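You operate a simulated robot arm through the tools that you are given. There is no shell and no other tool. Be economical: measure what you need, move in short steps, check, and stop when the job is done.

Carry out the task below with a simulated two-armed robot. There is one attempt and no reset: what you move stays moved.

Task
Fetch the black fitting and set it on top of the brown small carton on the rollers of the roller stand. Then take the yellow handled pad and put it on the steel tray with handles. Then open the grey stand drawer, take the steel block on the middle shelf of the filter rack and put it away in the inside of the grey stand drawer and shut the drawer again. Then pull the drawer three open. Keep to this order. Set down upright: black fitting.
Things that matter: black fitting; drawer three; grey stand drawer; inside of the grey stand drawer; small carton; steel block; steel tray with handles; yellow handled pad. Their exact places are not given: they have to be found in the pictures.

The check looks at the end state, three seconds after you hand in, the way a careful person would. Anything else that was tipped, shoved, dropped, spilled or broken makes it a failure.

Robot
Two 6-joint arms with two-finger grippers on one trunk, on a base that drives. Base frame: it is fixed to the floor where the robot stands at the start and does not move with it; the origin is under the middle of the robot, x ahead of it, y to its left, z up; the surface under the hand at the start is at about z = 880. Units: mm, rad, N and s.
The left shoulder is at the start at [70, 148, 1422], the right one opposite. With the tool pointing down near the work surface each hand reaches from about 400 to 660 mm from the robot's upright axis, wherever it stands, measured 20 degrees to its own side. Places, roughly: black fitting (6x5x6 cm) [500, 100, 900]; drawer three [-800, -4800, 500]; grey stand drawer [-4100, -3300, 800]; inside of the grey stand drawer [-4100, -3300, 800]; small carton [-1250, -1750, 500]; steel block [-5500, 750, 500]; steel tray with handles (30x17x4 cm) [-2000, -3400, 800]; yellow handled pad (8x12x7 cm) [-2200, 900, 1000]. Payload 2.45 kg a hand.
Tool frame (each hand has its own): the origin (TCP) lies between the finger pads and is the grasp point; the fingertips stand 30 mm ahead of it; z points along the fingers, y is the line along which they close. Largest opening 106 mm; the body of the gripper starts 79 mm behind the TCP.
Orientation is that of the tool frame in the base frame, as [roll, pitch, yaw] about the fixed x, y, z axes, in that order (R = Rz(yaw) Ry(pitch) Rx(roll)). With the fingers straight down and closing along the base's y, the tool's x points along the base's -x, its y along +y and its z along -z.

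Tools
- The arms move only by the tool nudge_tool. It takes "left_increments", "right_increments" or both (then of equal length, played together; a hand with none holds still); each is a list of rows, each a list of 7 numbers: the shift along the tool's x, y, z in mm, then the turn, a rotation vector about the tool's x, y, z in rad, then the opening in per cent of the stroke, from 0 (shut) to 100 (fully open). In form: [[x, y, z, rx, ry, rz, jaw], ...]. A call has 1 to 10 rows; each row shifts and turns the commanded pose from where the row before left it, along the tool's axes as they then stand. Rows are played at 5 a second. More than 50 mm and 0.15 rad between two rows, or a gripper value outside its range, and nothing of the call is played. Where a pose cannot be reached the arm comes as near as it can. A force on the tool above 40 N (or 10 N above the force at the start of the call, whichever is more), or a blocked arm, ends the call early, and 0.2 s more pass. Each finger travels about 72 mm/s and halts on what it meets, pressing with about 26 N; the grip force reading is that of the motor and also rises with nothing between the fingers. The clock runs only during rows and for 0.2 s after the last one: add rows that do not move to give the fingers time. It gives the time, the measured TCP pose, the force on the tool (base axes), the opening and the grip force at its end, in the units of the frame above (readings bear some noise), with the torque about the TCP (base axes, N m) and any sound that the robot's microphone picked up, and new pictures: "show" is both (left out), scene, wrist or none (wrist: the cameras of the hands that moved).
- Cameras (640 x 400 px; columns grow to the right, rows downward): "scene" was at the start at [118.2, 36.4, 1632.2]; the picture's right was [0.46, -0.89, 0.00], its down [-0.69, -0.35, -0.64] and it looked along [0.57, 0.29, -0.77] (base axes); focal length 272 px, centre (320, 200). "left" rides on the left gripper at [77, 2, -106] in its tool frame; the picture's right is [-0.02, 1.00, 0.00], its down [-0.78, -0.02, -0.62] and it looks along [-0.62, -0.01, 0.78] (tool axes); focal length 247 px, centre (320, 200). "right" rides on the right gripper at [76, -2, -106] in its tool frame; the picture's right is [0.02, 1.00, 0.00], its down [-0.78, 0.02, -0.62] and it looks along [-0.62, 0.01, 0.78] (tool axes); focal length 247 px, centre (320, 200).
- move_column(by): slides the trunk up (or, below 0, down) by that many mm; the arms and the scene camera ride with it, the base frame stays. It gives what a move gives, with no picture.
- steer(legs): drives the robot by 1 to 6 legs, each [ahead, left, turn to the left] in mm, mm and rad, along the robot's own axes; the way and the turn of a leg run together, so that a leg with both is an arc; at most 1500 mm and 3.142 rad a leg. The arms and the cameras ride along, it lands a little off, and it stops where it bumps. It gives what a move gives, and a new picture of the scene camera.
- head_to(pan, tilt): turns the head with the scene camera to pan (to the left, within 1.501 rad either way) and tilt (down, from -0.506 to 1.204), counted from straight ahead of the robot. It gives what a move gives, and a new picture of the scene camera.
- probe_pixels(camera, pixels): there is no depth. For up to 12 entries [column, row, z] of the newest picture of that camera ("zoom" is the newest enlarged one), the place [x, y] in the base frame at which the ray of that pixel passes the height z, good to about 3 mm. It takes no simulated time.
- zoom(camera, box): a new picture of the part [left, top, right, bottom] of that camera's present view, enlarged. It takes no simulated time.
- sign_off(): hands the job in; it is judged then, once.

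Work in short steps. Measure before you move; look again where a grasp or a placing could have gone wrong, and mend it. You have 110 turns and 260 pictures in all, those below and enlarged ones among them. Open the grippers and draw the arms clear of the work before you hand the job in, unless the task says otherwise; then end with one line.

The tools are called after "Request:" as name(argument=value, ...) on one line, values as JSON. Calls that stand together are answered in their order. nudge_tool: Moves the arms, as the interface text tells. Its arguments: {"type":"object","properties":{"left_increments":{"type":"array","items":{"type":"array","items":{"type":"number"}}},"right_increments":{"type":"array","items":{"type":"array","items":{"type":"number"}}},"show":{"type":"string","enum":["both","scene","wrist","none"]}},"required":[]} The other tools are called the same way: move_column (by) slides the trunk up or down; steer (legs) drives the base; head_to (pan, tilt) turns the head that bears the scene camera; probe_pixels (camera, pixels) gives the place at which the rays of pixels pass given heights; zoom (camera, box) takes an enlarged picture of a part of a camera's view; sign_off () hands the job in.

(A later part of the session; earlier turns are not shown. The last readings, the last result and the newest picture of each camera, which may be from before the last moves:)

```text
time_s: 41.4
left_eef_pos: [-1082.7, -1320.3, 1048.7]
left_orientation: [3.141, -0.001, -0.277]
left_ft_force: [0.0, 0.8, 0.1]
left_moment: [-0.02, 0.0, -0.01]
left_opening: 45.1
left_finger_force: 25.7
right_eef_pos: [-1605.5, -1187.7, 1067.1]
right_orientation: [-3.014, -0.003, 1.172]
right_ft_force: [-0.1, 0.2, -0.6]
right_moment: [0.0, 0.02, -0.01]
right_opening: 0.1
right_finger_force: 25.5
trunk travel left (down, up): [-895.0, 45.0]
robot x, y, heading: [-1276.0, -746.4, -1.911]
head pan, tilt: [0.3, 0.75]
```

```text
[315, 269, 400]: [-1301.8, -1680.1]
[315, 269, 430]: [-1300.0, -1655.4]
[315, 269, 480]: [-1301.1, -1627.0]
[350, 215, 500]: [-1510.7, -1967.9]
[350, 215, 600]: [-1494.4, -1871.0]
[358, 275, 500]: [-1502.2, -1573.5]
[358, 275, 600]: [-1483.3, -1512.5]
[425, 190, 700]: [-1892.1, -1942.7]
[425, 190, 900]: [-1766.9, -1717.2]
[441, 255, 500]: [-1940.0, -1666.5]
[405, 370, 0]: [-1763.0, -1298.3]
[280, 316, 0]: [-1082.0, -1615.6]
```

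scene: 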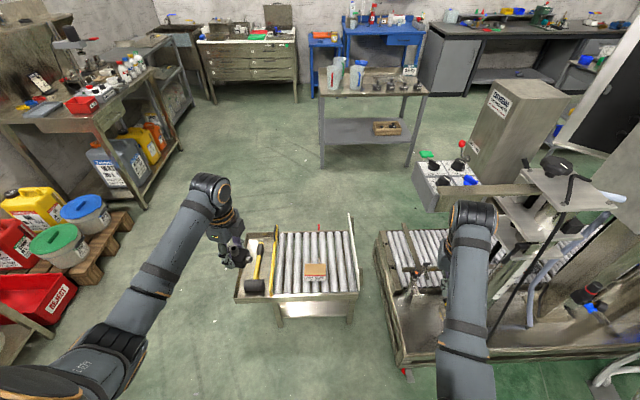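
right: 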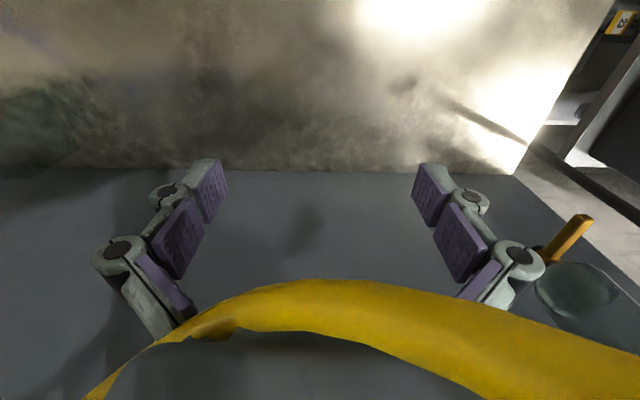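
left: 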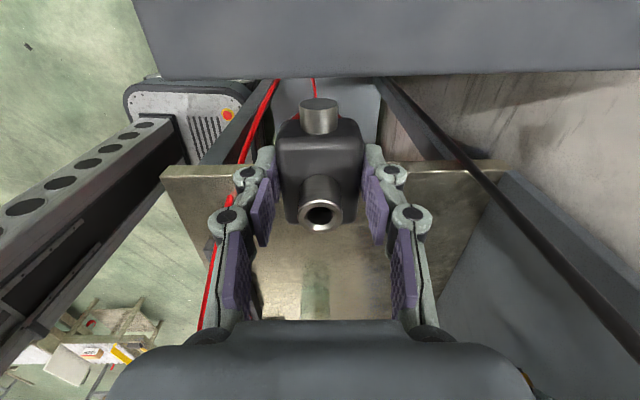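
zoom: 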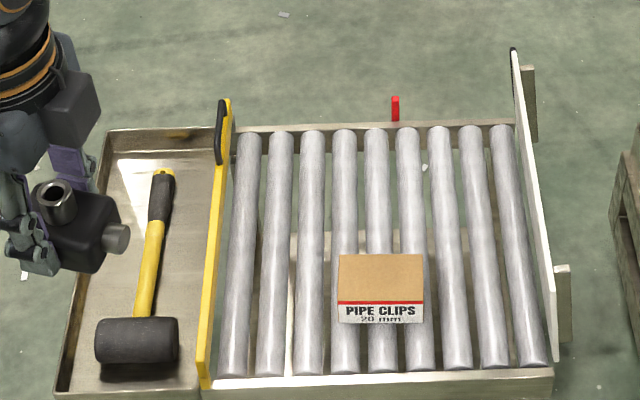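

Two views agree that the carton top centre is at about (-1301,-1667) and z≈413. I turn the left hand's yaw back to default so it reaches further inward, then drive up with heading -1.60.

Request:
nudge_tool(left_increments=[[0, 0, 0, 0, 0, -0.149, 0], [0, 0, 0, 0, 0, -0.149, 0], [0, 0, 0, 0, 0, -0.149, 0], [0, 0, 0, 0, 0, -0.149, 0], [0, 0, 0, 0, 0, -0.149, 0], [0, 0, 0, 0, 0, -0.149, 0], [0, 0, 0, 0, 0, -0.149, 0], [0, 0, 0, 0, 0, -0.149, 0], [0, 0, 0, 0, 0, -0.149, 0], [0, 0, 0, 0, 0, -0.149, 0]], show="none")

Request:
steer(legs=[[0, 0, 0.31], [416, -73, 0]])

Request:
move_column(by=-300)

Request:
head_to(pan=0.15, tilt=0.95)

```text
time_s: 43.6
left_eef_pos: [-1083.8, -1321.1, 1049.3]
left_orientation: [-3.141, -0.001, 1.213]
left_ft_force: [0.1, -0.5, -1.1]
left_moment: [0.01, 0.03, 0.02]
left_opening: 45.2
left_finger_force: 25.8
right_eef_pos: [-1604.6, -1188.4, 1067.3]
right_orientation: [-3.015, -0.002, 1.17]
right_ft_force: [-0.1, -0.4, -0.2]
right_moment: [0.01, -0.01, 0.01]
right_opening: 0.0
right_finger_force: 26.5
trunk travel left (down, up): [-895.0, 45.0]
robot x, y, heading: [-1277.5, -747.6, -1.91]
head pan, tilt: [0.3, 0.75]
```

```text
time_s: 47.2
left_eef_pos: [-1007.5, -1653.2, 1049.2]
left_orientation: [-3.141, -0.001, 1.515]
left_ft_force: [0.2, 0.3, -1.9]
left_moment: [-0.05, -0.01, 0.0]
left_opening: 45.4
left_finger_force: 26.1
right_eef_pos: [-1545.9, -1681.5, 1068.1]
right_orientation: [-3.014, 0.001, 1.474]
right_ft_force: [-0.1, 0.1, 0.2]
right_moment: [-0.02, 0.0, 0.0]
right_opening: 0.0
right_finger_force: 26.2
trunk travel left (down, up): [-895.0, 45.0]
robot x, y, heading: [-1363.6, -1162.8, -1.607]
head pan, tilt: [0.3, 0.75]
```

scene: 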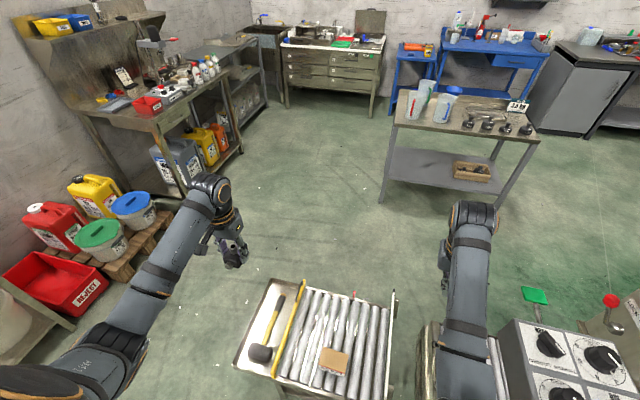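

```text
time_s: 50.2
left_eef_pos: [-1008.4, -1654.8, 748.9]
left_orientation: [-3.14, 0.0, 1.514]
left_ft_force: [0.5, -0.4, -0.8]
left_moment: [-0.01, 0.0, -0.02]
left_opening: 45.2
left_finger_force: 25.7
right_eef_pos: [-1546.5, -1683.2, 767.9]
right_orientation: [-3.015, -0.004, 1.472]
right_ft_force: [0.1, 0.6, -0.7]
right_moment: [-0.03, -0.01, 0.03]
right_opening: 0.0
right_finger_force: 26.0
trunk travel left (down, up): [-595.0, 345.0]
robot x, y, heading: [-1360.8, -1162.4, -1.607]
head pan, tilt: [0.3, 0.75]
```

```text
time_s: 50.9
left_eef_pos: [-1009.2, -1654.6, 748.8]
left_orientation: [3.141, 0.0, 1.515]
left_ft_force: [0.2, -0.6, -0.7]
left_moment: [0.0, 0.0, 0.02]
left_opening: 45.1
left_finger_force: 25.4
right_eef_pos: [-1547.1, -1682.2, 768.8]
right_orientation: [-3.016, -0.003, 1.472]
right_ft_force: [-0.3, 0.2, 0.2]
right_moment: [-0.01, -0.01, 0.0]
right_opening: 0.2
right_finger_force: 25.9
trunk travel left (down, up): [-595.0, 345.0]
robot x, y, heading: [-1365.7, -1167.3, -1.605]
head pan, tilt: [0.15, 0.949]
```

scene: 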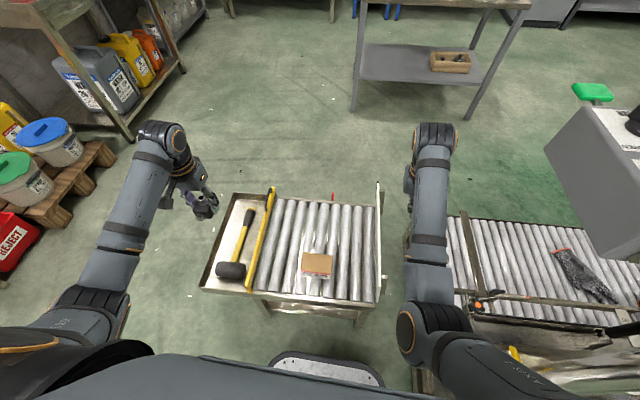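

The carton is clearly visible ahead at about (317,263). I re-measure it from this closer view.

Request:
zoom(camera="scene", box=[240, 190, 400, 290])

Request:
probe_pixels(camera="scene", pixels=[[317, 263, 390], [317, 263, 413], [317, 263, 430], [303, 272, 413], [331, 274, 413], [303, 253, 413], [332, 254, 413]])

```text
4.00 times, centred on (320, 240) of scene
```

zoom: 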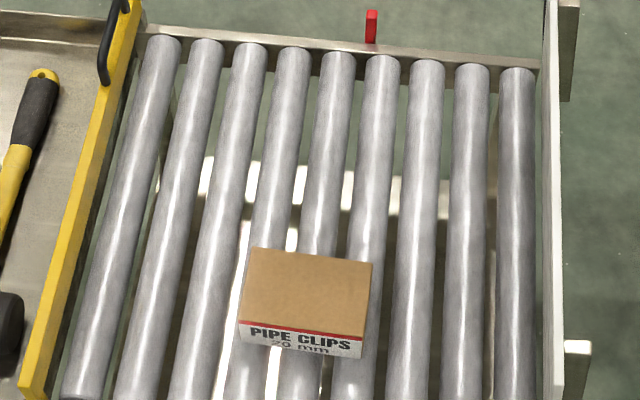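

```text
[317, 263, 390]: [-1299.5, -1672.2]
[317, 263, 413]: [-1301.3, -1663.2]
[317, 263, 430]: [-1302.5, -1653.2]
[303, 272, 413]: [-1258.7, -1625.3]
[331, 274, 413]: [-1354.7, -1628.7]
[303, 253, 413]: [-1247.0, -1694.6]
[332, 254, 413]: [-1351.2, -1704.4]
```

The carton top centre is at (-1301,-1663), about 100×72 mm. I swing the left hand over it at z≈690, well above the yellow panel.

Request:
nudge_tool(left_increments=[[-3, -42, 8, 0, 0, 0, 0], [-3, -42, 8, 0, 0, 0, 0], [-3, -42, 8, 0, 0, 0, 0], [-3, -42, 8, 0, 0, 0, 0], [-4, -42, 8, 0, 0, 0, 0], [-4, -42, 10, 0, 0, 0, 0], [-4, -39, 10, 0, 0, 0, 0], [0, 0, 0, 0, 0, 0, 0]])

```text
time_s: 52.5
left_eef_pos: [-1188.4, -1662.9, 668.6]
left_orientation: [2.952, -0.017, 1.568]
left_ft_force: [-0.7, -0.1, -1.7]
left_moment: [0.0, -0.01, 0.02]
left_opening: 44.9
left_finger_force: 25.9
right_eef_pos: [-1546.9, -1684.2, 768.2]
right_orientation: [-3.013, -0.001, 1.473]
right_ft_force: [-0.5, 0.4, 0.5]
right_moment: [-0.01, 0.0, -0.01]
right_opening: 0.1
right_finger_force: 26.5
trunk travel left (down, up): [-595.0, 345.0]
robot x, y, heading: [-1360.3, -1166.7, -1.606]
head pan, tilt: [0.15, 0.949]
stopped in row 8 (left hand): the arm was blocked; the commanded pose is now the measured one
```

scene: 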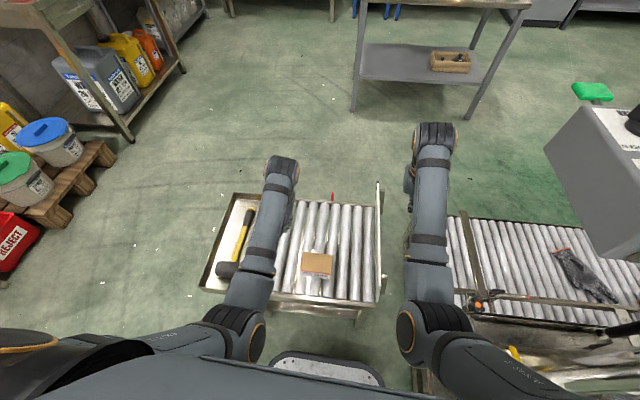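
left: 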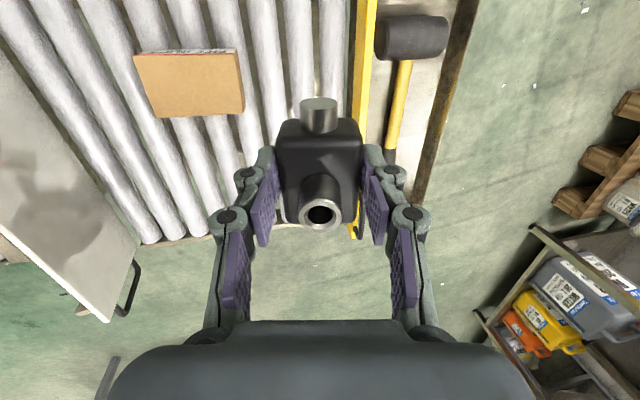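

The arm's inward limit is about 20° of bearing, so I turn the base right by 0.26 about its axis. Nothing is within its sweep at z≈670–770.

Request:
steer(legs=[[0, 0, -0.26]])

```text
time_s: 53.8
left_eef_pos: [-1323.0, -1691.4, 669.2]
left_orientation: [2.953, -0.014, 1.307]
left_ft_force: [0.3, 0.7, -0.7]
left_moment: [0.03, -0.04, -0.03]
left_opening: 45.3
left_finger_force: 26.5
right_eef_pos: [-1674.6, -1617.5, 767.5]
right_orientation: [-3.014, -0.001, 1.21]
right_ft_force: [-0.4, -0.6, -0.2]
right_moment: [-0.01, 0.02, -0.01]
right_opening: 0.0
right_finger_force: 26.3
trunk travel left (down, up): [-595.0, 345.0]
robot x, y, heading: [-1360.5, -1165.1, -1.866]
head pan, tilt: [0.15, 0.949]
```

scene: 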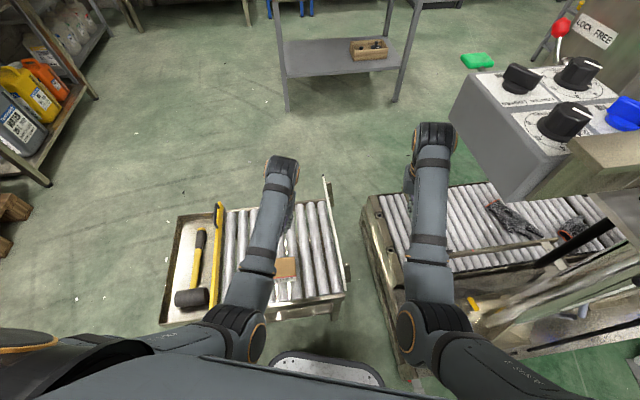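

I straighten the tilt, centre over the carton and go down to z≈500 for a look.

Request:
nudge_tool(left_increments=[[16, 7, 0, 0.094, 0, 0, 0], [17, 7, 0, 0.094, 0, 0, 0], [0, 0, 42, 0, 0, 0, 0], [0, 0, 42, 0, 0, 0, 0], [0, 0, 42, 0, 0, 0, 0], [0, 0, 42, 0, 0, 0, 0], [0, 0, 0, 0, 0, 0, 0]])

```text
time_s: 55.4
left_eef_pos: [-1304.5, -1659.0, 503.3]
left_orientation: [3.141, -0.014, 1.306]
left_ft_force: [-0.6, 0.3, -0.5]
left_moment: [-0.02, -0.01, -0.02]
left_opening: 45.3
left_finger_force: 25.5
right_eef_pos: [-1675.2, -1618.3, 767.8]
right_orientation: [-3.014, -0.002, 1.211]
right_ft_force: [-0.5, 0.1, 0.4]
right_moment: [-0.03, 0.01, 0.04]
right_opening: 0.0
right_finger_force: 25.9
trunk travel left (down, up): [-595.0, 345.0]
robot x, y, heading: [-1364.2, -1163.5, -1.868]
head pan, tilt: [0.15, 0.949]
```

scene: 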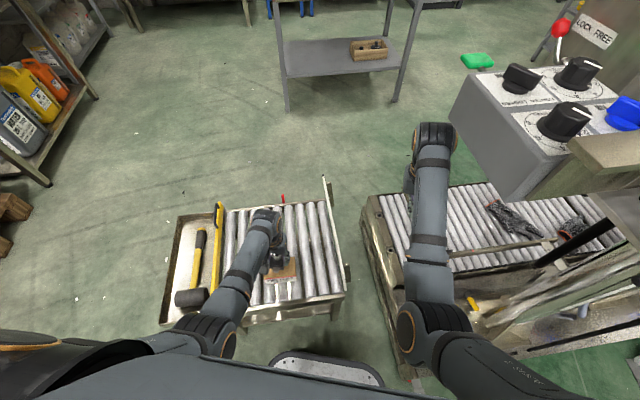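
left: 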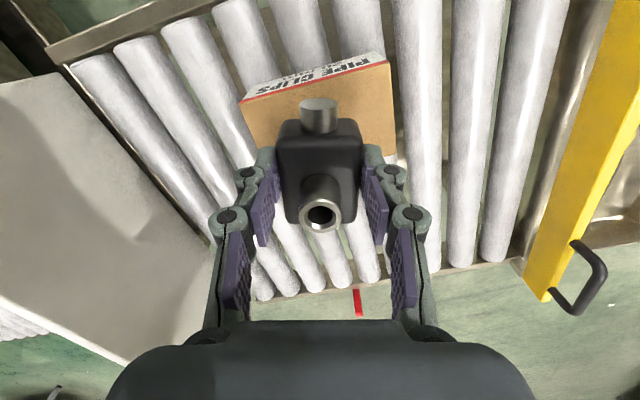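

I verify the carton's top corners in the wrist view before the final descent.

Request:
probe_pixels(camera="left", pixels=[[243, 102, 413], [388, 63, 413], [396, 155, 413], [254, 150, 413]])

Request:
zoom(camera="scene", box=[230, 210, 330, 310])

```text
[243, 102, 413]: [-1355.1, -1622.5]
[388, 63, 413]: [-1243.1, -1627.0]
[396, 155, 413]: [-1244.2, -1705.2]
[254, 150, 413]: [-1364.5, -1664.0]
```

```text
4.00 times, centred on (280, 260) of scene
```

zoom: 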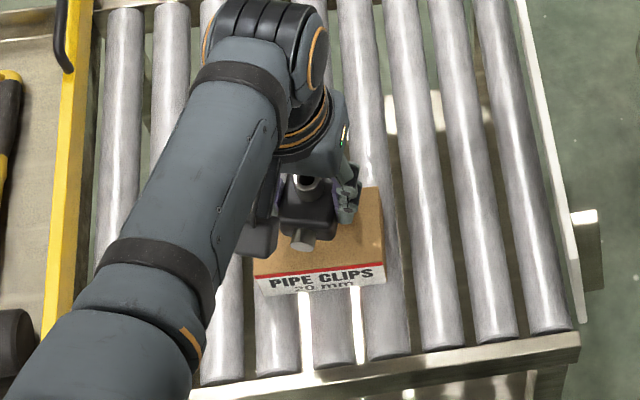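

The centre is confirmed at about (-1299,-1665). I correct by a few millimetres and descend to just above the expected contact at z≈451.

Request:
nudge_tool(left_increments=[[-4, 6, 0, 0, -0.014, 0, 0], [0, 0, 25, 0, 0, 0, 0], [0, 0, 14, 0, 0, 0, 0], [0, 0, 5, 0, 0, 0, 0], [0, 0, 4, 0, 0, 0, 0], [0, 0, 0, 0, 0, 0, 0]])

```text
time_s: 56.8
left_eef_pos: [-1295.9, -1664.9, 455.8]
left_orientation: [3.14, 0.002, 1.304]
left_ft_force: [0.4, -3.2, 19.4]
left_moment: [-0.09, 0.0, -0.01]
left_opening: 45.3
left_finger_force: 26.0
right_eef_pos: [-1674.6, -1616.6, 769.6]
right_orientation: [-3.015, -0.001, 1.211]
right_ft_force: [0.4, 0.9, -0.7]
right_moment: [-0.03, -0.01, 0.01]
right_opening: 0.1
right_finger_force: 25.5
trunk travel left (down, up): [-595.0, 345.0]
robot x, y, heading: [-1363.2, -1169.1, -1.871]
head pan, tilt: [0.15, 0.949]
```

scene: 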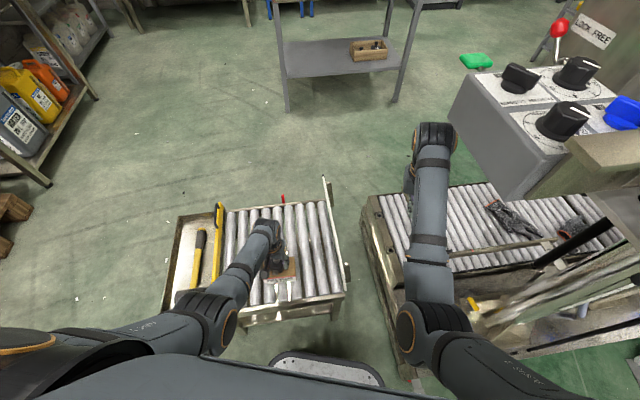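
left: 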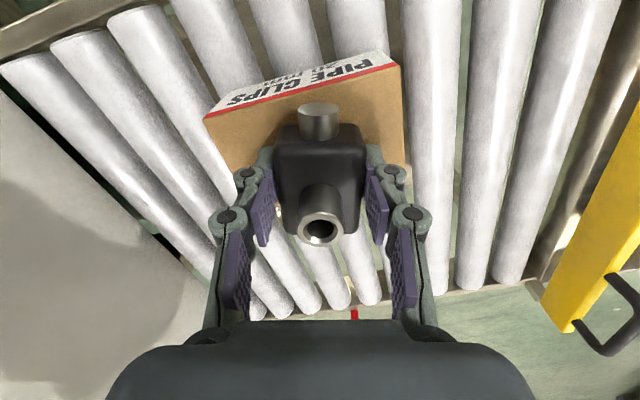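

Contact shows as 19 N upward. I ease up 1 mm and open gently.

Request:
nudge_tool(left_increments=[[0, 0, -1.5, 0, 0, 0, 0], [0, 0, 0, 0, 0, 0, 46], [0, 0, 0, 0, 0, 0, 55], [0, 0, 0, 0, 0, 0, 75], [0, 0, 0, 0, 0, 0, 75]])

```text
time_s: 58.0
left_eef_pos: [-1296.7, -1665.6, 456.3]
left_orientation: [-3.141, -0.002, 1.305]
left_ft_force: [0.3, 0.6, 0.2]
left_moment: [-0.01, -0.01, 0.0]
left_opening: 79.4
left_finger_force: 0.0
right_eef_pos: [-1673.4, -1618.5, 767.6]
right_orientation: [-3.016, -0.001, 1.211]
right_ft_force: [-0.7, 0.4, 0.1]
right_moment: [-0.02, -0.02, -0.04]
right_opening: 0.0
right_finger_force: 26.1
trunk travel left (down, up): [-595.0, 345.0]
robot x, y, heading: [-1361.1, -1167.0, -1.872]
head pan, tilt: [0.15, 0.949]
```

scene: 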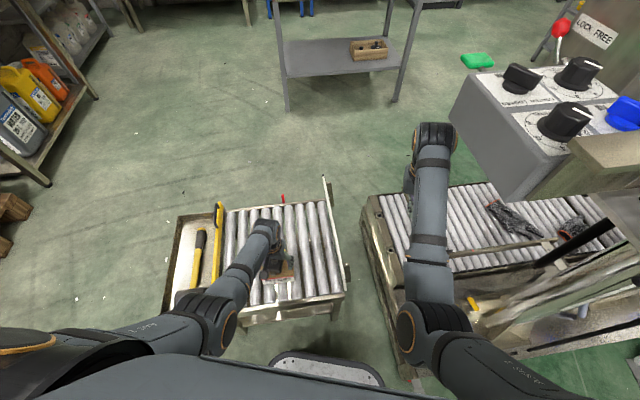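
left: 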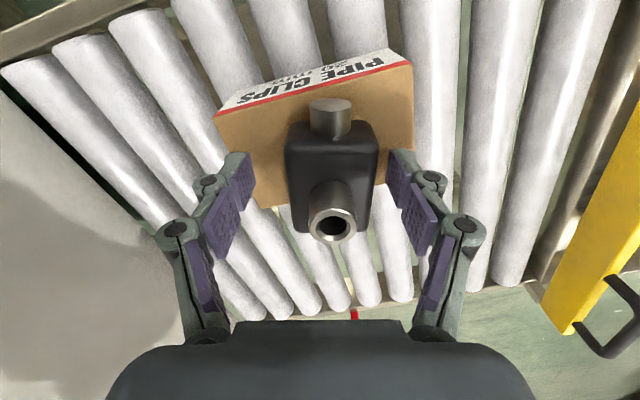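

The fitting stands on the carton and the fingers are free. I rise straight up.

Request:
nudge_tool(left_increments=[[0, 0, -15, 0, 0, 0, 75], [0, 0, -40, 0, 0, 0, 75], [0, 0, -45, 0, 0, 0, 75], [0, 0, -45, 0, 0, 0, 75], [0, 0, -45, 0, 0, 0, 75], [0, 0, 0, 0, 0, 0, 75]])

```text
time_s: 59.4
left_eef_pos: [-1296.4, -1666.0, 646.6]
left_orientation: [-3.14, -0.003, 1.306]
left_ft_force: [0.2, 0.2, -0.5]
left_moment: [0.02, -0.01, -0.02]
left_opening: 80.0
left_finger_force: 0.1
right_eef_pos: [-1672.3, -1617.4, 768.4]
right_orientation: [-3.015, -0.002, 1.211]
right_ft_force: [0.0, 0.8, 0.7]
right_moment: [-0.03, -0.03, -0.05]
right_opening: 0.0
right_finger_force: 25.7
trunk travel left (down, up): [-595.0, 345.0]
robot x, y, heading: [-1363.4, -1163.5, -1.87]
head pan, tilt: [0.15, 0.949]
```

scene: 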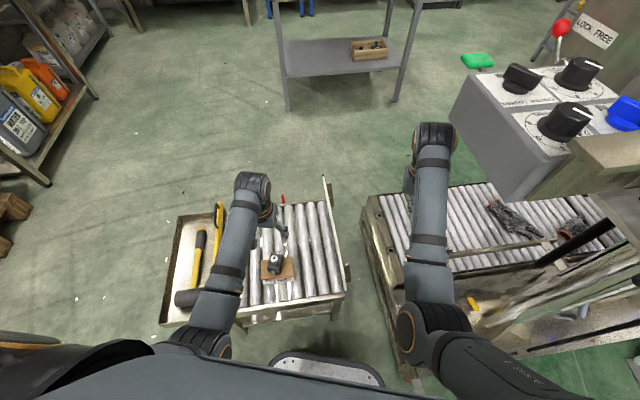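
left: 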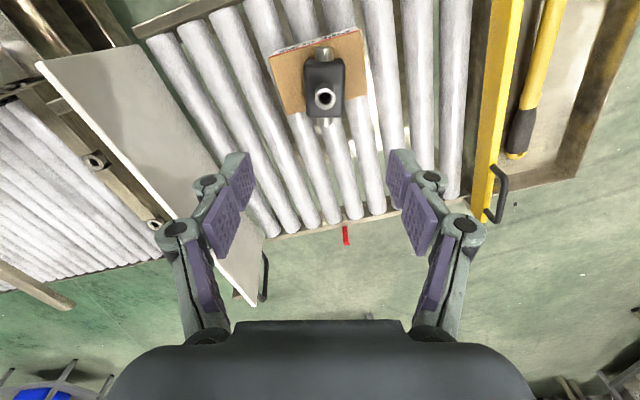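

The fitting stands upright on the carton. I raise the trunk, back away and look towards the pad's area at about (-2200,900).

Request:
move_column(by=300)

Request:
steer(legs=[[-550, 0, 0], [0, 0, -1.5]])

Request:
head_to(pan=-0.6, tilt=0.4)

```text
time_s: 60.8
left_eef_pos: [-1304.2, -1668.3, 767.7]
left_orientation: [3.137, -0.01, 1.3]
left_ft_force: [-0.2, -0.1, 0.1]
left_moment: [0.02, 0.03, 0.03]
left_opening: 79.6
left_finger_force: 0.0
right_eef_pos: [-1664.3, -1581.6, 812.3]
right_orientation: [-2.977, -0.249, 1.245]
right_ft_force: [0.0, -0.4, -0.8]
right_moment: [0.01, 0.02, 0.01]
right_opening: 0.0
right_finger_force: 26.6
trunk travel left (down, up): [-716.0, 224.0]
robot x, y, heading: [-1362.1, -1164.2, -1.875]
head pan, tilt: [0.15, 0.949]
stopped: the arm was blocked; the commanded pose is now the measured one
```

```text
time_s: 67.6
left_eef_pos: [-1694.0, -752.0, 767.9]
left_orientation: [-3.141, -0.001, -0.185]
left_ft_force: [0.3, -0.3, -0.1]
left_moment: [-0.02, 0.03, 0.01]
left_opening: 79.2
left_finger_force: 0.0
right_eef_pos: [-1641.6, -383.8, 818.6]
right_orientation: [-2.977, -0.23, -0.246]
right_ft_force: [-0.4, 0.3, 0.6]
right_moment: [0.04, 0.03, -0.03]
right_opening: 0.2
right_finger_force: 26.1
trunk travel left (down, up): [-716.0, 224.0]
robot x, y, heading: [-1201.7, -643.8, 2.92]
head pan, tilt: [0.15, 0.949]
```

scene: 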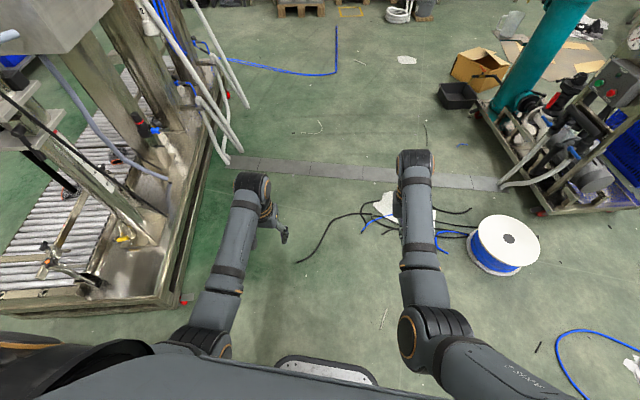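

```text
time_s: 68.7
left_eef_pos: [-1694.7, -751.5, 767.1]
left_orientation: [-3.141, -0.003, -0.188]
left_ft_force: [0.4, -0.4, 0.0]
left_moment: [-0.01, 0.01, 0.0]
left_opening: 79.6
left_finger_force: 0.0
right_eef_pos: [-1641.2, -383.5, 818.8]
right_orientation: [-2.976, -0.231, -0.243]
right_ft_force: [-0.1, -0.3, -0.5]
right_moment: [0.02, 0.0, -0.02]
right_opening: 0.0
right_finger_force: 25.7
trunk travel left (down, up): [-716.0, 224.0]
robot x, y, heading: [-1204.0, -648.3, 2.921]
head pan, tilt: [-0.6, 0.4]
```

scene: 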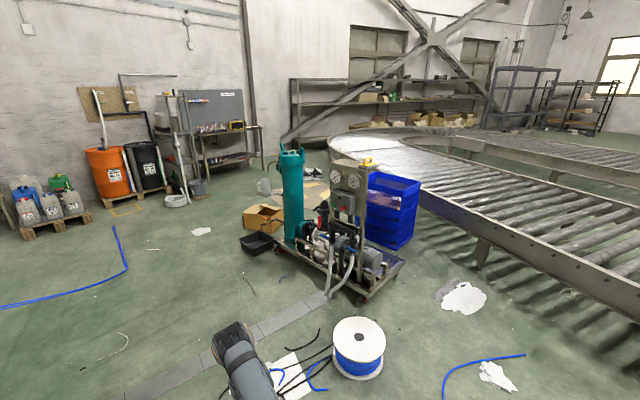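

The right hand had caught on something while rising. It stopped gently and backing out freed it. The yellow handled pad seems to be on top of the pump panel at (367,160), so I zoom there and raise the trunk again.

Request:
zoom(camera="scene", box=[270, 130, 430, 310])

Request:
probe_pixels(camera="scene", pixels=[[367, 162, 1000], [367, 162, 1050], [362, 302, 0], [400, 262, 100], [300, 245, 100]])

Request:
move_column(by=220)

Request:
head_to(pan=1.2, tilt=0.5)

```text
2.22 times, centred on (350, 220) of scene
```

zoom: 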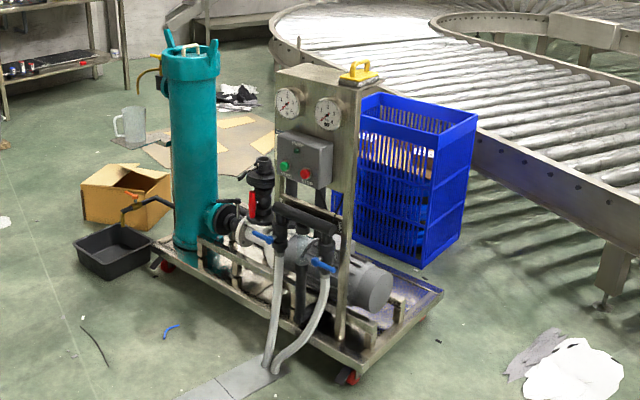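

```text
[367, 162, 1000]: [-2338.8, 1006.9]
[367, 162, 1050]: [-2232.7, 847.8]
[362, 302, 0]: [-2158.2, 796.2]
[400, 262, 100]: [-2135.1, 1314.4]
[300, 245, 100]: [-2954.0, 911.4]
```

```text
time_s: 71.0
left_eef_pos: [-1694.2, -750.4, 987.4]
left_orientation: [3.141, 0.0, -0.187]
left_ft_force: [-1.3, -0.3, 0.3]
left_moment: [-0.02, -0.03, 0.0]
left_opening: 79.5
left_finger_force: 0.0
right_eef_pos: [-1640.1, -384.2, 1039.4]
right_orientation: [-2.975, -0.23, -0.246]
right_ft_force: [-0.1, 0.0, -0.1]
right_moment: [0.01, -0.03, 0.0]
right_opening: 0.0
right_finger_force: 26.0
trunk travel left (down, up): [-936.0, 4.0]
robot x, y, heading: [-1197.9, -646.6, 2.923]
head pan, tilt: [-0.6, 0.4]
```

```text
time_s: 72.8
left_eef_pos: [-1694.4, -751.4, 987.7]
left_orientation: [3.141, -0.001, -0.187]
left_ft_force: [0.0, 0.0, 0.0]
left_moment: [-0.02, -0.01, -0.01]
left_opening: 79.3
left_finger_force: 0.0
right_eef_pos: [-1640.4, -384.5, 1038.2]
right_orientation: [-2.976, -0.231, -0.245]
right_ft_force: [-0.7, 0.0, 0.5]
right_moment: [-0.01, -0.01, -0.02]
right_opening: 0.0
right_finger_force: 26.0
trunk travel left (down, up): [-936.0, 4.0]
robot x, y, heading: [-1201.2, -648.8, 2.922]
head pan, tilt: [1.201, 0.499]
```

scene: 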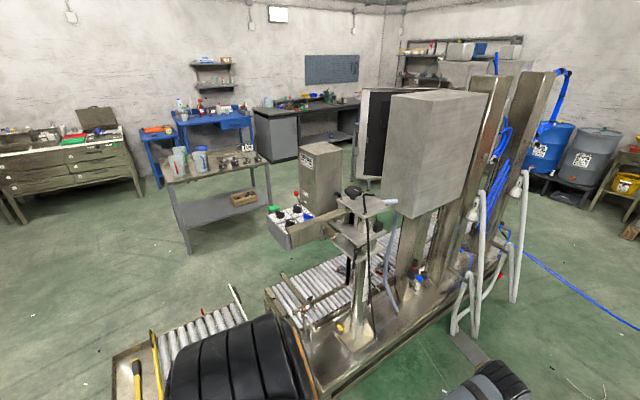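

The machine looks untouched. I look to the right-front again and measure the spool, the skid and the pad.

Request:
head_to(pan=-0.75, tilt=0.55)

Request:
zoom(camera="scene", box=[220, 80, 460, 260])

```text
time_s: 74.7
left_eef_pos: [-1694.3, -751.2, 987.6]
left_orientation: [3.141, -0.001, -0.186]
left_ft_force: [0.3, 0.4, 0.0]
left_moment: [0.01, -0.02, 0.01]
left_opening: 79.8
left_finger_force: 0.1
right_eef_pos: [-1640.6, -384.5, 1039.5]
right_orientation: [-2.977, -0.231, -0.244]
right_ft_force: [0.1, -0.1, 0.3]
right_moment: [0.0, -0.02, -0.06]
right_opening: 0.0
right_finger_force: 26.2
trunk travel left (down, up): [-936.0, 4.0]
robot x, y, heading: [-1201.4, -645.3, 2.924]
head pan, tilt: [-0.75, 0.55]
```

scene: 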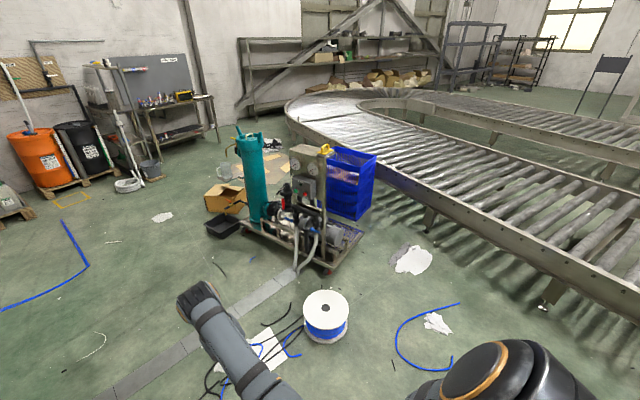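

```text
2.22 times, centred on (340, 170) of scene
```

zoom: 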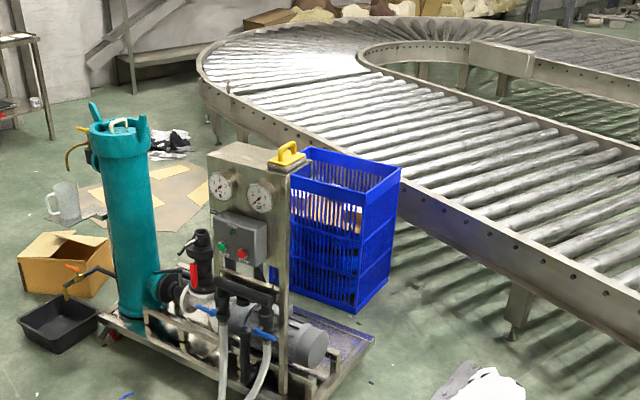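

Request:
probe_pixels(camera="scene", pixels=[[329, 151, 1000], [329, 151, 1050], [329, 151, 950], [328, 270, 0], [363, 232, 100], [262, 232, 100], [325, 343, 0], [350, 325, 0], [303, 325, 0], [428, 230, 0], [353, 220, 0], [555, 295, 0]])

```text
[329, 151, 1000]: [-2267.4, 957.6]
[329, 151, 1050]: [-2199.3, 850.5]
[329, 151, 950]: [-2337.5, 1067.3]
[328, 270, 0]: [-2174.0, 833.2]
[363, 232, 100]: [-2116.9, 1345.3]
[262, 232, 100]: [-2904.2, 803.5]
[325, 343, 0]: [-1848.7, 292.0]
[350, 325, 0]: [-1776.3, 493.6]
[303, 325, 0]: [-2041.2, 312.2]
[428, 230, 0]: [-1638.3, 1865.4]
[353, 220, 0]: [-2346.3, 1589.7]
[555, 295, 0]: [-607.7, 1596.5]
```

The pad sits on the panel's top near (-2200,850), z about 1050–1070. I'll approach from the east, clear of the spool, and check where the floor cable and papers lie first.

Request:
probe_pixels(camera="scene", pixels=[[460, 303, 0], [398, 335, 0], [410, 362, 0], [450, 370, 0], [437, 322, 0], [390, 258, 0], [432, 258, 0], [412, 273, 0], [300, 346, 0], [270, 330, 0]])

```text
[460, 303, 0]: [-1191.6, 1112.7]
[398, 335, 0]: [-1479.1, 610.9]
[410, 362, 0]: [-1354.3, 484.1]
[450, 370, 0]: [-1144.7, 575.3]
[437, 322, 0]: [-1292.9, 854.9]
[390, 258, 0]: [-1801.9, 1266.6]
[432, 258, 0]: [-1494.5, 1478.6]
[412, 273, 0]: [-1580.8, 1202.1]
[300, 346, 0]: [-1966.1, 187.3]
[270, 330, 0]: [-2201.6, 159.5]
```

I drive north along x≈-1450, keeping off the spool, and then turn to face the pad.

Request:
steer(legs=[[534, -1260, 0], [0, 0, -0.13]])

Request:
head_to(pan=0.1, tilt=0.6)

```text
time_s: 82.2
left_eef_pos: [-1954.9, 651.9, 987.8]
left_orientation: [-3.14, -0.001, -0.317]
left_ft_force: [0.1, -0.8, -0.3]
left_moment: [0.03, 0.03, -0.02]
left_opening: 79.2
left_finger_force: 0.0
right_eef_pos: [-1855.7, 1009.9, 1039.2]
right_orientation: [-2.976, -0.23, -0.375]
right_ft_force: [1.1, 0.9, -0.3]
right_moment: [0.04, -0.02, -0.02]
right_opening: 0.2
right_finger_force: 25.8
trunk travel left (down, up): [-936.0, 4.0]
robot x, y, heading: [-1454.8, 695.0, 2.794]
head pan, tilt: [-0.75, 0.55]
```

scene: 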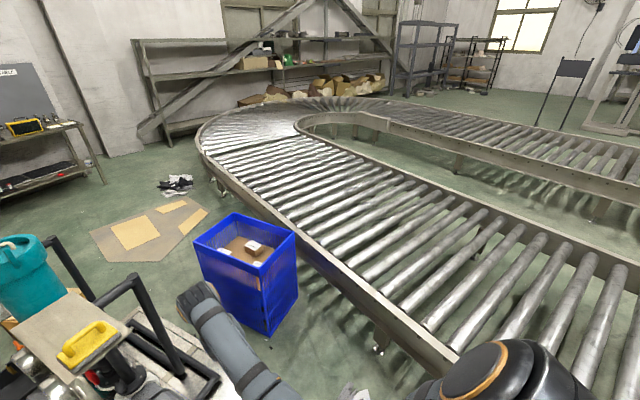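

```text
time_s: 83.3
left_eef_pos: [-1954.9, 653.8, 987.6]
left_orientation: [3.141, -0.003, -0.315]
left_ft_force: [0.1, -0.3, -0.7]
left_moment: [0.0, 0.02, 0.01]
left_opening: 79.4
left_finger_force: 0.0
right_eef_pos: [-1853.2, 1011.2, 1038.4]
right_orientation: [-2.975, -0.231, -0.373]
right_ft_force: [-0.2, 0.4, -0.2]
right_moment: [0.0, -0.03, 0.03]
right_opening: 0.1
right_finger_force: 26.4
trunk travel left (down, up): [-936.0, 4.0]
robot x, y, heading: [-1452.8, 697.4, 2.792]
head pan, tilt: [0.099, 0.6]
```

scene: 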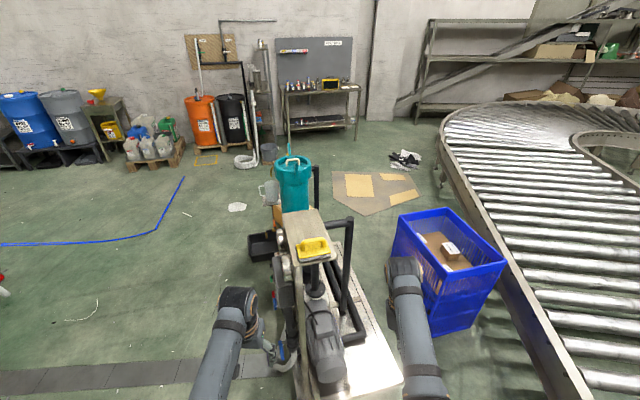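

The pad is directly ahead at (314,248). I measure and enlarge it.

Request:
zoom(camera="scene", box=[260, 200, 380, 280])

Request:
probe_pixels(camera="scene", pixels=[[314, 248, 1000], [314, 248, 1050], [314, 248, 1100], [297, 263, 1000], [334, 258, 1000], [282, 212, 1000], [318, 208, 1000], [297, 263, 1050], [334, 258, 1050]])

```text
5.00 times, centred on (320, 240) of scene
```

zoom: 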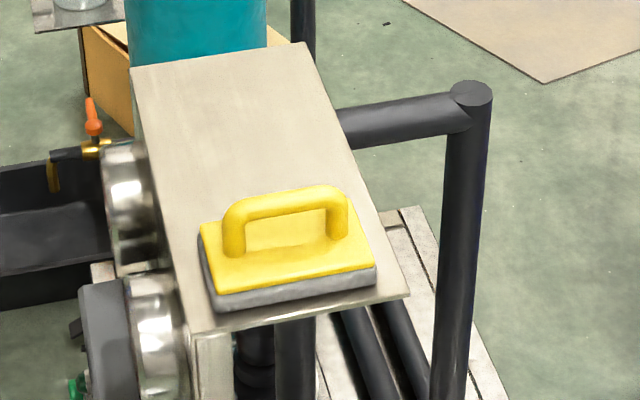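

```text
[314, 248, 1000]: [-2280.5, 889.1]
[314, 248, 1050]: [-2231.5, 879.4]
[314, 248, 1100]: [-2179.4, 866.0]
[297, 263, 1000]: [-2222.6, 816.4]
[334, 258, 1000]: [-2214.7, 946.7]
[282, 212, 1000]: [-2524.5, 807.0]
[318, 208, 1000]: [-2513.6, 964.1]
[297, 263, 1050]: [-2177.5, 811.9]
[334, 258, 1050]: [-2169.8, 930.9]
```

The pad's handle runs along y, about 85 mm wide, and stands near (-2243,881). First I test how high the left hand can go here in its default orientation.

Request:
nudge_tool(left_increments=[[0, 0, -40, 0, 0, 0, 100], [0, 0, -40, 0, 0, 0, 100], [0, 0, -40, 0, 0, 0, 100], [0, 0, -40, 0, 0, 0, 100], [0, 0, 0, 0, 0, 0, 100]], show="wrist")

```text
time_s: 84.5
left_eef_pos: [-1977.9, 667.8, 1078.2]
left_orientation: [3.14, 0.001, -0.316]
left_ft_force: [-0.3, -0.6, -0.7]
left_moment: [0.02, 0.0, -0.01]
left_opening: 105.9
left_finger_force: 0.2
left hand out of reach, approached as far as the arm can: row 3, 4
right_eef_pos: [-1854.1, 1010.9, 1038.4]
right_orientation: [-2.976, -0.228, -0.374]
right_ft_force: [0.7, 0.1, -0.4]
right_moment: [0.01, 0.03, 0.0]
right_opening: 0.1
right_finger_force: 26.1
trunk travel left (down, up): [-936.0, 4.0]
robot x, y, heading: [-1455.6, 692.9, 2.788]
head pan, tilt: [0.099, 0.6]
```

left: 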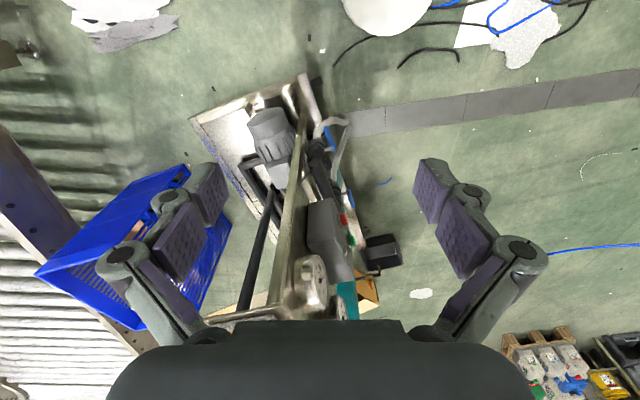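

The height limit at this radius is z≈1078. I test whether reaching further out allows more height.

Request:
nudge_tool(left_increments=[[-30, 0, -25, 0, 0, 0, 100], [-30, 0, -25, 0, 0, 0, 100], [-20, 0, -25, 0, 0, 0, 100], [0, 0, 0, 0, 0, 0, 100]], show="none")

```text
time_s: 85.5
left_eef_pos: [-2064.7, 694.1, 1134.9]
left_orientation: [3.141, 0.001, -0.315]
left_ft_force: [-0.7, 0.3, 0.4]
left_moment: [0.0, 0.02, 0.0]
left_opening: 105.9
left_finger_force: 0.1
left hand out of reach, approached as far as the arm can: row 1, 2, 3
right_eef_pos: [-1854.7, 1012.4, 1037.8]
right_orientation: [-2.976, -0.231, -0.373]
right_ft_force: [-0.2, -0.3, 0.0]
right_moment: [-0.02, 0.02, -0.02]
right_opening: 0.0
right_finger_force: 26.1
trunk travel left (down, up): [-936.0, 4.0]
robot x, y, heading: [-1452.5, 692.2, 2.791]
head pan, tilt: [0.099, 0.6]
```

At a larger radius z≈1135 is available, which is enough to come from above. I measure the handle's ends at the handle height.

Request:
probe_pixels(camera="scene", pixels=[[304.4, 250, 1045], [329.6, 247, 1045], [304.8, 242, 1085], [329, 238, 1085], [299.5, 244.5, 1045], [334.6, 253.5, 1045], [303, 258.5, 1045]])

Request:
zoom(camera="scene", box=[240, 200, 400, 300])

```text
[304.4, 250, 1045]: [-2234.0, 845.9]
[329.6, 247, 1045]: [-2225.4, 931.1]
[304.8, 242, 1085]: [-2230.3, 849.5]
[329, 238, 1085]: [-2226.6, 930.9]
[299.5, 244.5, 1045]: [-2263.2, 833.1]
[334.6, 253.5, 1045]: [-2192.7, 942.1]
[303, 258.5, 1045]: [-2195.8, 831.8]
```

```text
4.00 times, centred on (320, 250) of scene
```

zoom: 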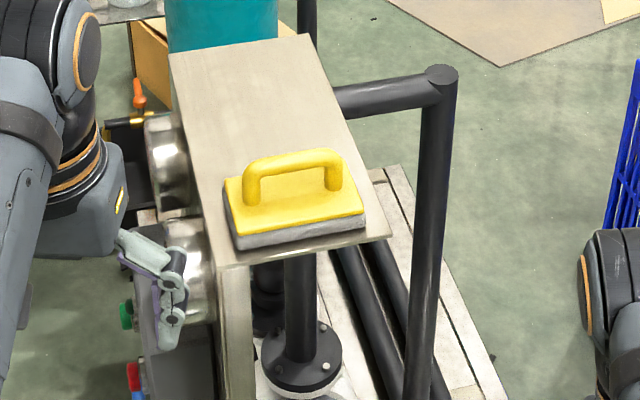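

The handle spans y 847–931 at x≈-2229, from z 1045 up to 1088. I align the yaw and drive closer, stopping slightly short. The hand stays at z≈1135, above the handle.

Request:
nudge_tool(left_increments=[[0, 0, 0, 0, 0, -0.12, 100], [0, 0, 0, 0, 0, -0.12, 100], [0, 0, 0, 0, 0, 0, 100]], show="none")

Request:
steer(legs=[[0, -149, 0], [175, 0, 0]])

Request:
zoom(camera="left", box=[0, 0, 640, 400])

```text
time_s: 86.3
left_eef_pos: [-2064.6, 695.3, 1134.0]
left_orientation: [3.139, -0.002, -0.076]
left_ft_force: [0.4, 0.9, 0.1]
left_moment: [-0.04, 0.04, -0.01]
left_opening: 106.2
left_finger_force: 0.0
right_eef_pos: [-1854.8, 1010.6, 1039.7]
right_orientation: [-2.975, -0.23, -0.374]
right_ft_force: [-0.1, 0.1, 0.2]
right_moment: [0.0, -0.01, 0.0]
right_opening: 0.0
right_finger_force: 25.7
trunk travel left (down, up): [-936.0, 4.0]
robot x, y, heading: [-1451.6, 690.8, 2.79]
head pan, tilt: [0.099, 0.6]
```

```text
time_s: 88.8
left_eef_pos: [-2175.2, 893.6, 1134.9]
left_orientation: [-3.141, 0.001, -0.076]
left_ft_force: [1.2, -0.4, -0.1]
left_moment: [0.0, 0.01, 0.01]
left_opening: 105.8
left_finger_force: 0.0
right_eef_pos: [-1964.3, 1210.2, 1040.4]
right_orientation: [-2.974, -0.229, -0.375]
right_ft_force: [-0.4, -0.5, 0.4]
right_moment: [-0.04, 0.02, 0.04]
right_opening: 0.1
right_finger_force: 25.9
trunk travel left (down, up): [-936.0, 4.0]
robot x, y, heading: [-1568.1, 896.6, 2.794]
head pan, tilt: [0.099, 0.6]
```

scene: 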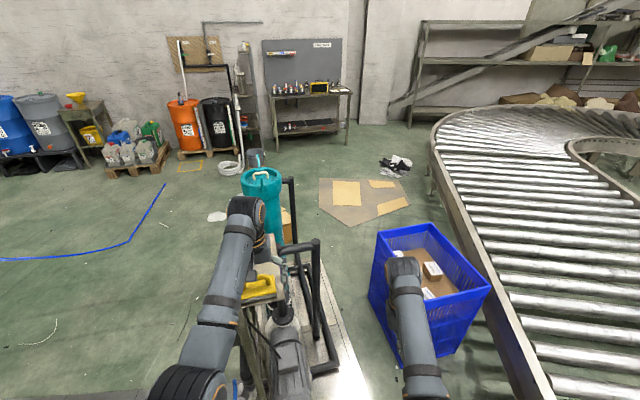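

```text
1.00 times, centred on (320, 200) of left (not enlarged: the box is as wide or as high as the picture)
```

zoom: 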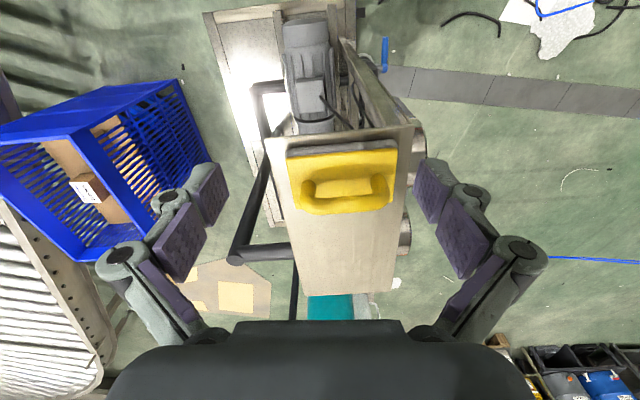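

The wrist camera sees the pad well, with the handle top from about (303,188) to (388,184). I probe it.

Request:
probe_pixels(camera="left", pixels=[[302, 200, 1088], [389, 196, 1088], [302, 188, 1075], [389, 184, 1075], [288, 157, 1045], [397, 150, 1045], [298, 210, 1045], [389, 206, 1045]])

Request:
zoom(camera="left", box=[260, 120, 420, 220])

```text
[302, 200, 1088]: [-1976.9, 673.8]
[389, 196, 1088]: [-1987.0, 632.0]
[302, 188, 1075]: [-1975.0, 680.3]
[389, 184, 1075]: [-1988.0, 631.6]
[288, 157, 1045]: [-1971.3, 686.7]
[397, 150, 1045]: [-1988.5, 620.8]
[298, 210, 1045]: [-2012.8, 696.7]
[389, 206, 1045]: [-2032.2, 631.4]
```

```text
4.00 times, centred on (340, 170) of left
```

zoom: 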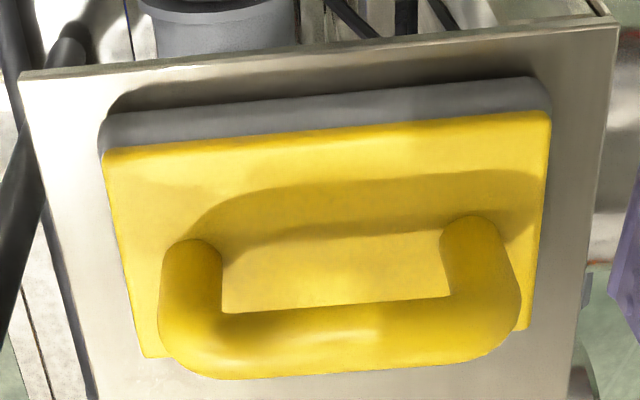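

That probe used the wrist's older picture pose, so I probe through the new enlarged picture.

Request:
probe_pixels(camera="zoom", pixels=[[165, 320, 1080], [518, 300, 1080], [200, 360, 1085], [480, 345, 1085], [190, 245, 1050], [475, 225, 1050], [105, 155, 1045], [550, 115, 1045], [340, 335, 1088], [340, 380, 1080]])

```text
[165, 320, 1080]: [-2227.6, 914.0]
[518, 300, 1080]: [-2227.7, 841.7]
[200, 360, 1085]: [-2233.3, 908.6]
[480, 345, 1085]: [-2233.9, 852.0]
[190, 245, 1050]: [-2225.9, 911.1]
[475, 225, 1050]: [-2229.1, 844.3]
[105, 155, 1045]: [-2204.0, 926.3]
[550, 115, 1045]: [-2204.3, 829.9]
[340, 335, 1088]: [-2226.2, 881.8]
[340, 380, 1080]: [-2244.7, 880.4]
```

Combining both views, the pad top is nearer z≈1030, with the handle about 87 mm wide, centred near (-2241,876) and its top at about 1075. I shift the hand towards it and take a fresh wrist picture.

Request:
nudge_tool(left_increments=[[-24, 19, 5, 0, 0, -0.02, 100], [0, 0, 0, 0, 0, 0, 100]], show="wrist")

Request:
zoom(camera="left", box=[240, 120, 400, 220])

```text
time_s: 89.4
left_eef_pos: [-2202.1, 877.0, 1129.7]
left_orientation: [3.141, 0.0, -0.056]
left_ft_force: [0.1, -0.2, 1.2]
left_moment: [-0.02, 0.01, -0.01]
left_opening: 106.3
left_finger_force: 0.0
right_eef_pos: [-1966.8, 1210.4, 1039.5]
right_orientation: [-2.975, -0.229, -0.376]
right_ft_force: [-0.1, 0.7, 0.5]
right_moment: [0.06, -0.01, 0.05]
right_opening: 0.0
right_finger_force: 25.8
trunk travel left (down, up): [-936.0, 4.0]
robot x, y, heading: [-1566.7, 893.3, 2.79]
head pan, tilt: [0.099, 0.6]
```

left: 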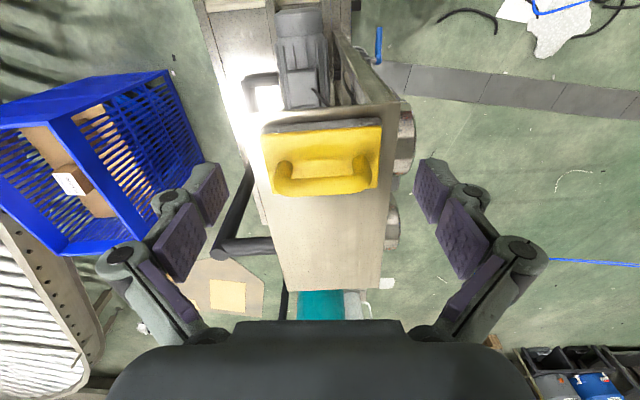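

```text
4.00 times, centred on (320, 170) of left
```

zoom: 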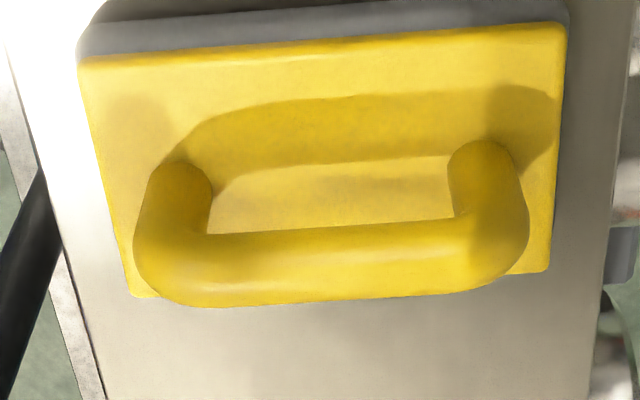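

The handle is centred between the fingers. I take out the remaining 0.065 rad of skew and move over the handle at the present height.

Request:
nudge_tool(left_increments=[[-20, 1, 0, 0, 0, -0.033, 100], [-20, 1, 0, 0, 0, -0.032, 100], [0, 0, 0, 0, 0, 0, 100]], show="wrist")

Request:
zoom(camera="left", box=[160, 110, 480, 310])

```text
time_s: 90.2
left_eef_pos: [-2242.1, 876.9, 1127.4]
left_orientation: [3.139, 0.001, 0.01]
left_ft_force: [0.1, 0.0, 0.9]
left_moment: [0.05, 0.02, -0.01]
left_opening: 105.9
left_finger_force: 0.0
right_eef_pos: [-1967.5, 1211.7, 1039.7]
right_orientation: [-2.979, -0.229, -0.374]
right_ft_force: [0.3, -0.1, 0.3]
right_moment: [-0.01, 0.04, -0.01]
right_opening: 0.1
right_finger_force: 26.2
trunk travel left (down, up): [-936.0, 4.0]
robot x, y, heading: [-1568.9, 890.3, 2.79]
head pan, tilt: [0.099, 0.6]
```

left: 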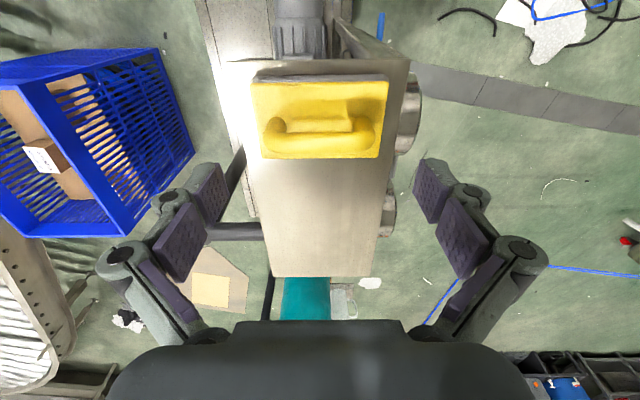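

```text
2.00 times, centred on (320, 210) of left
```

zoom: 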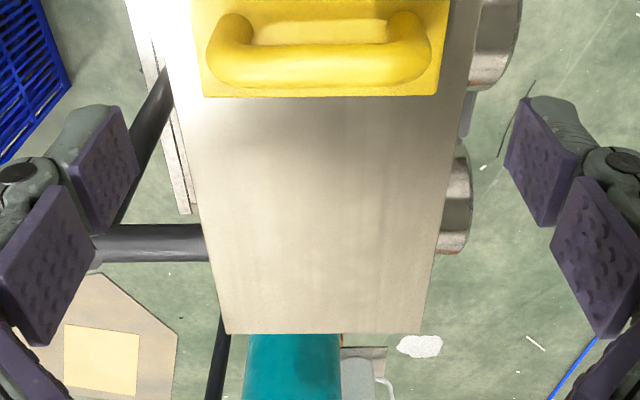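

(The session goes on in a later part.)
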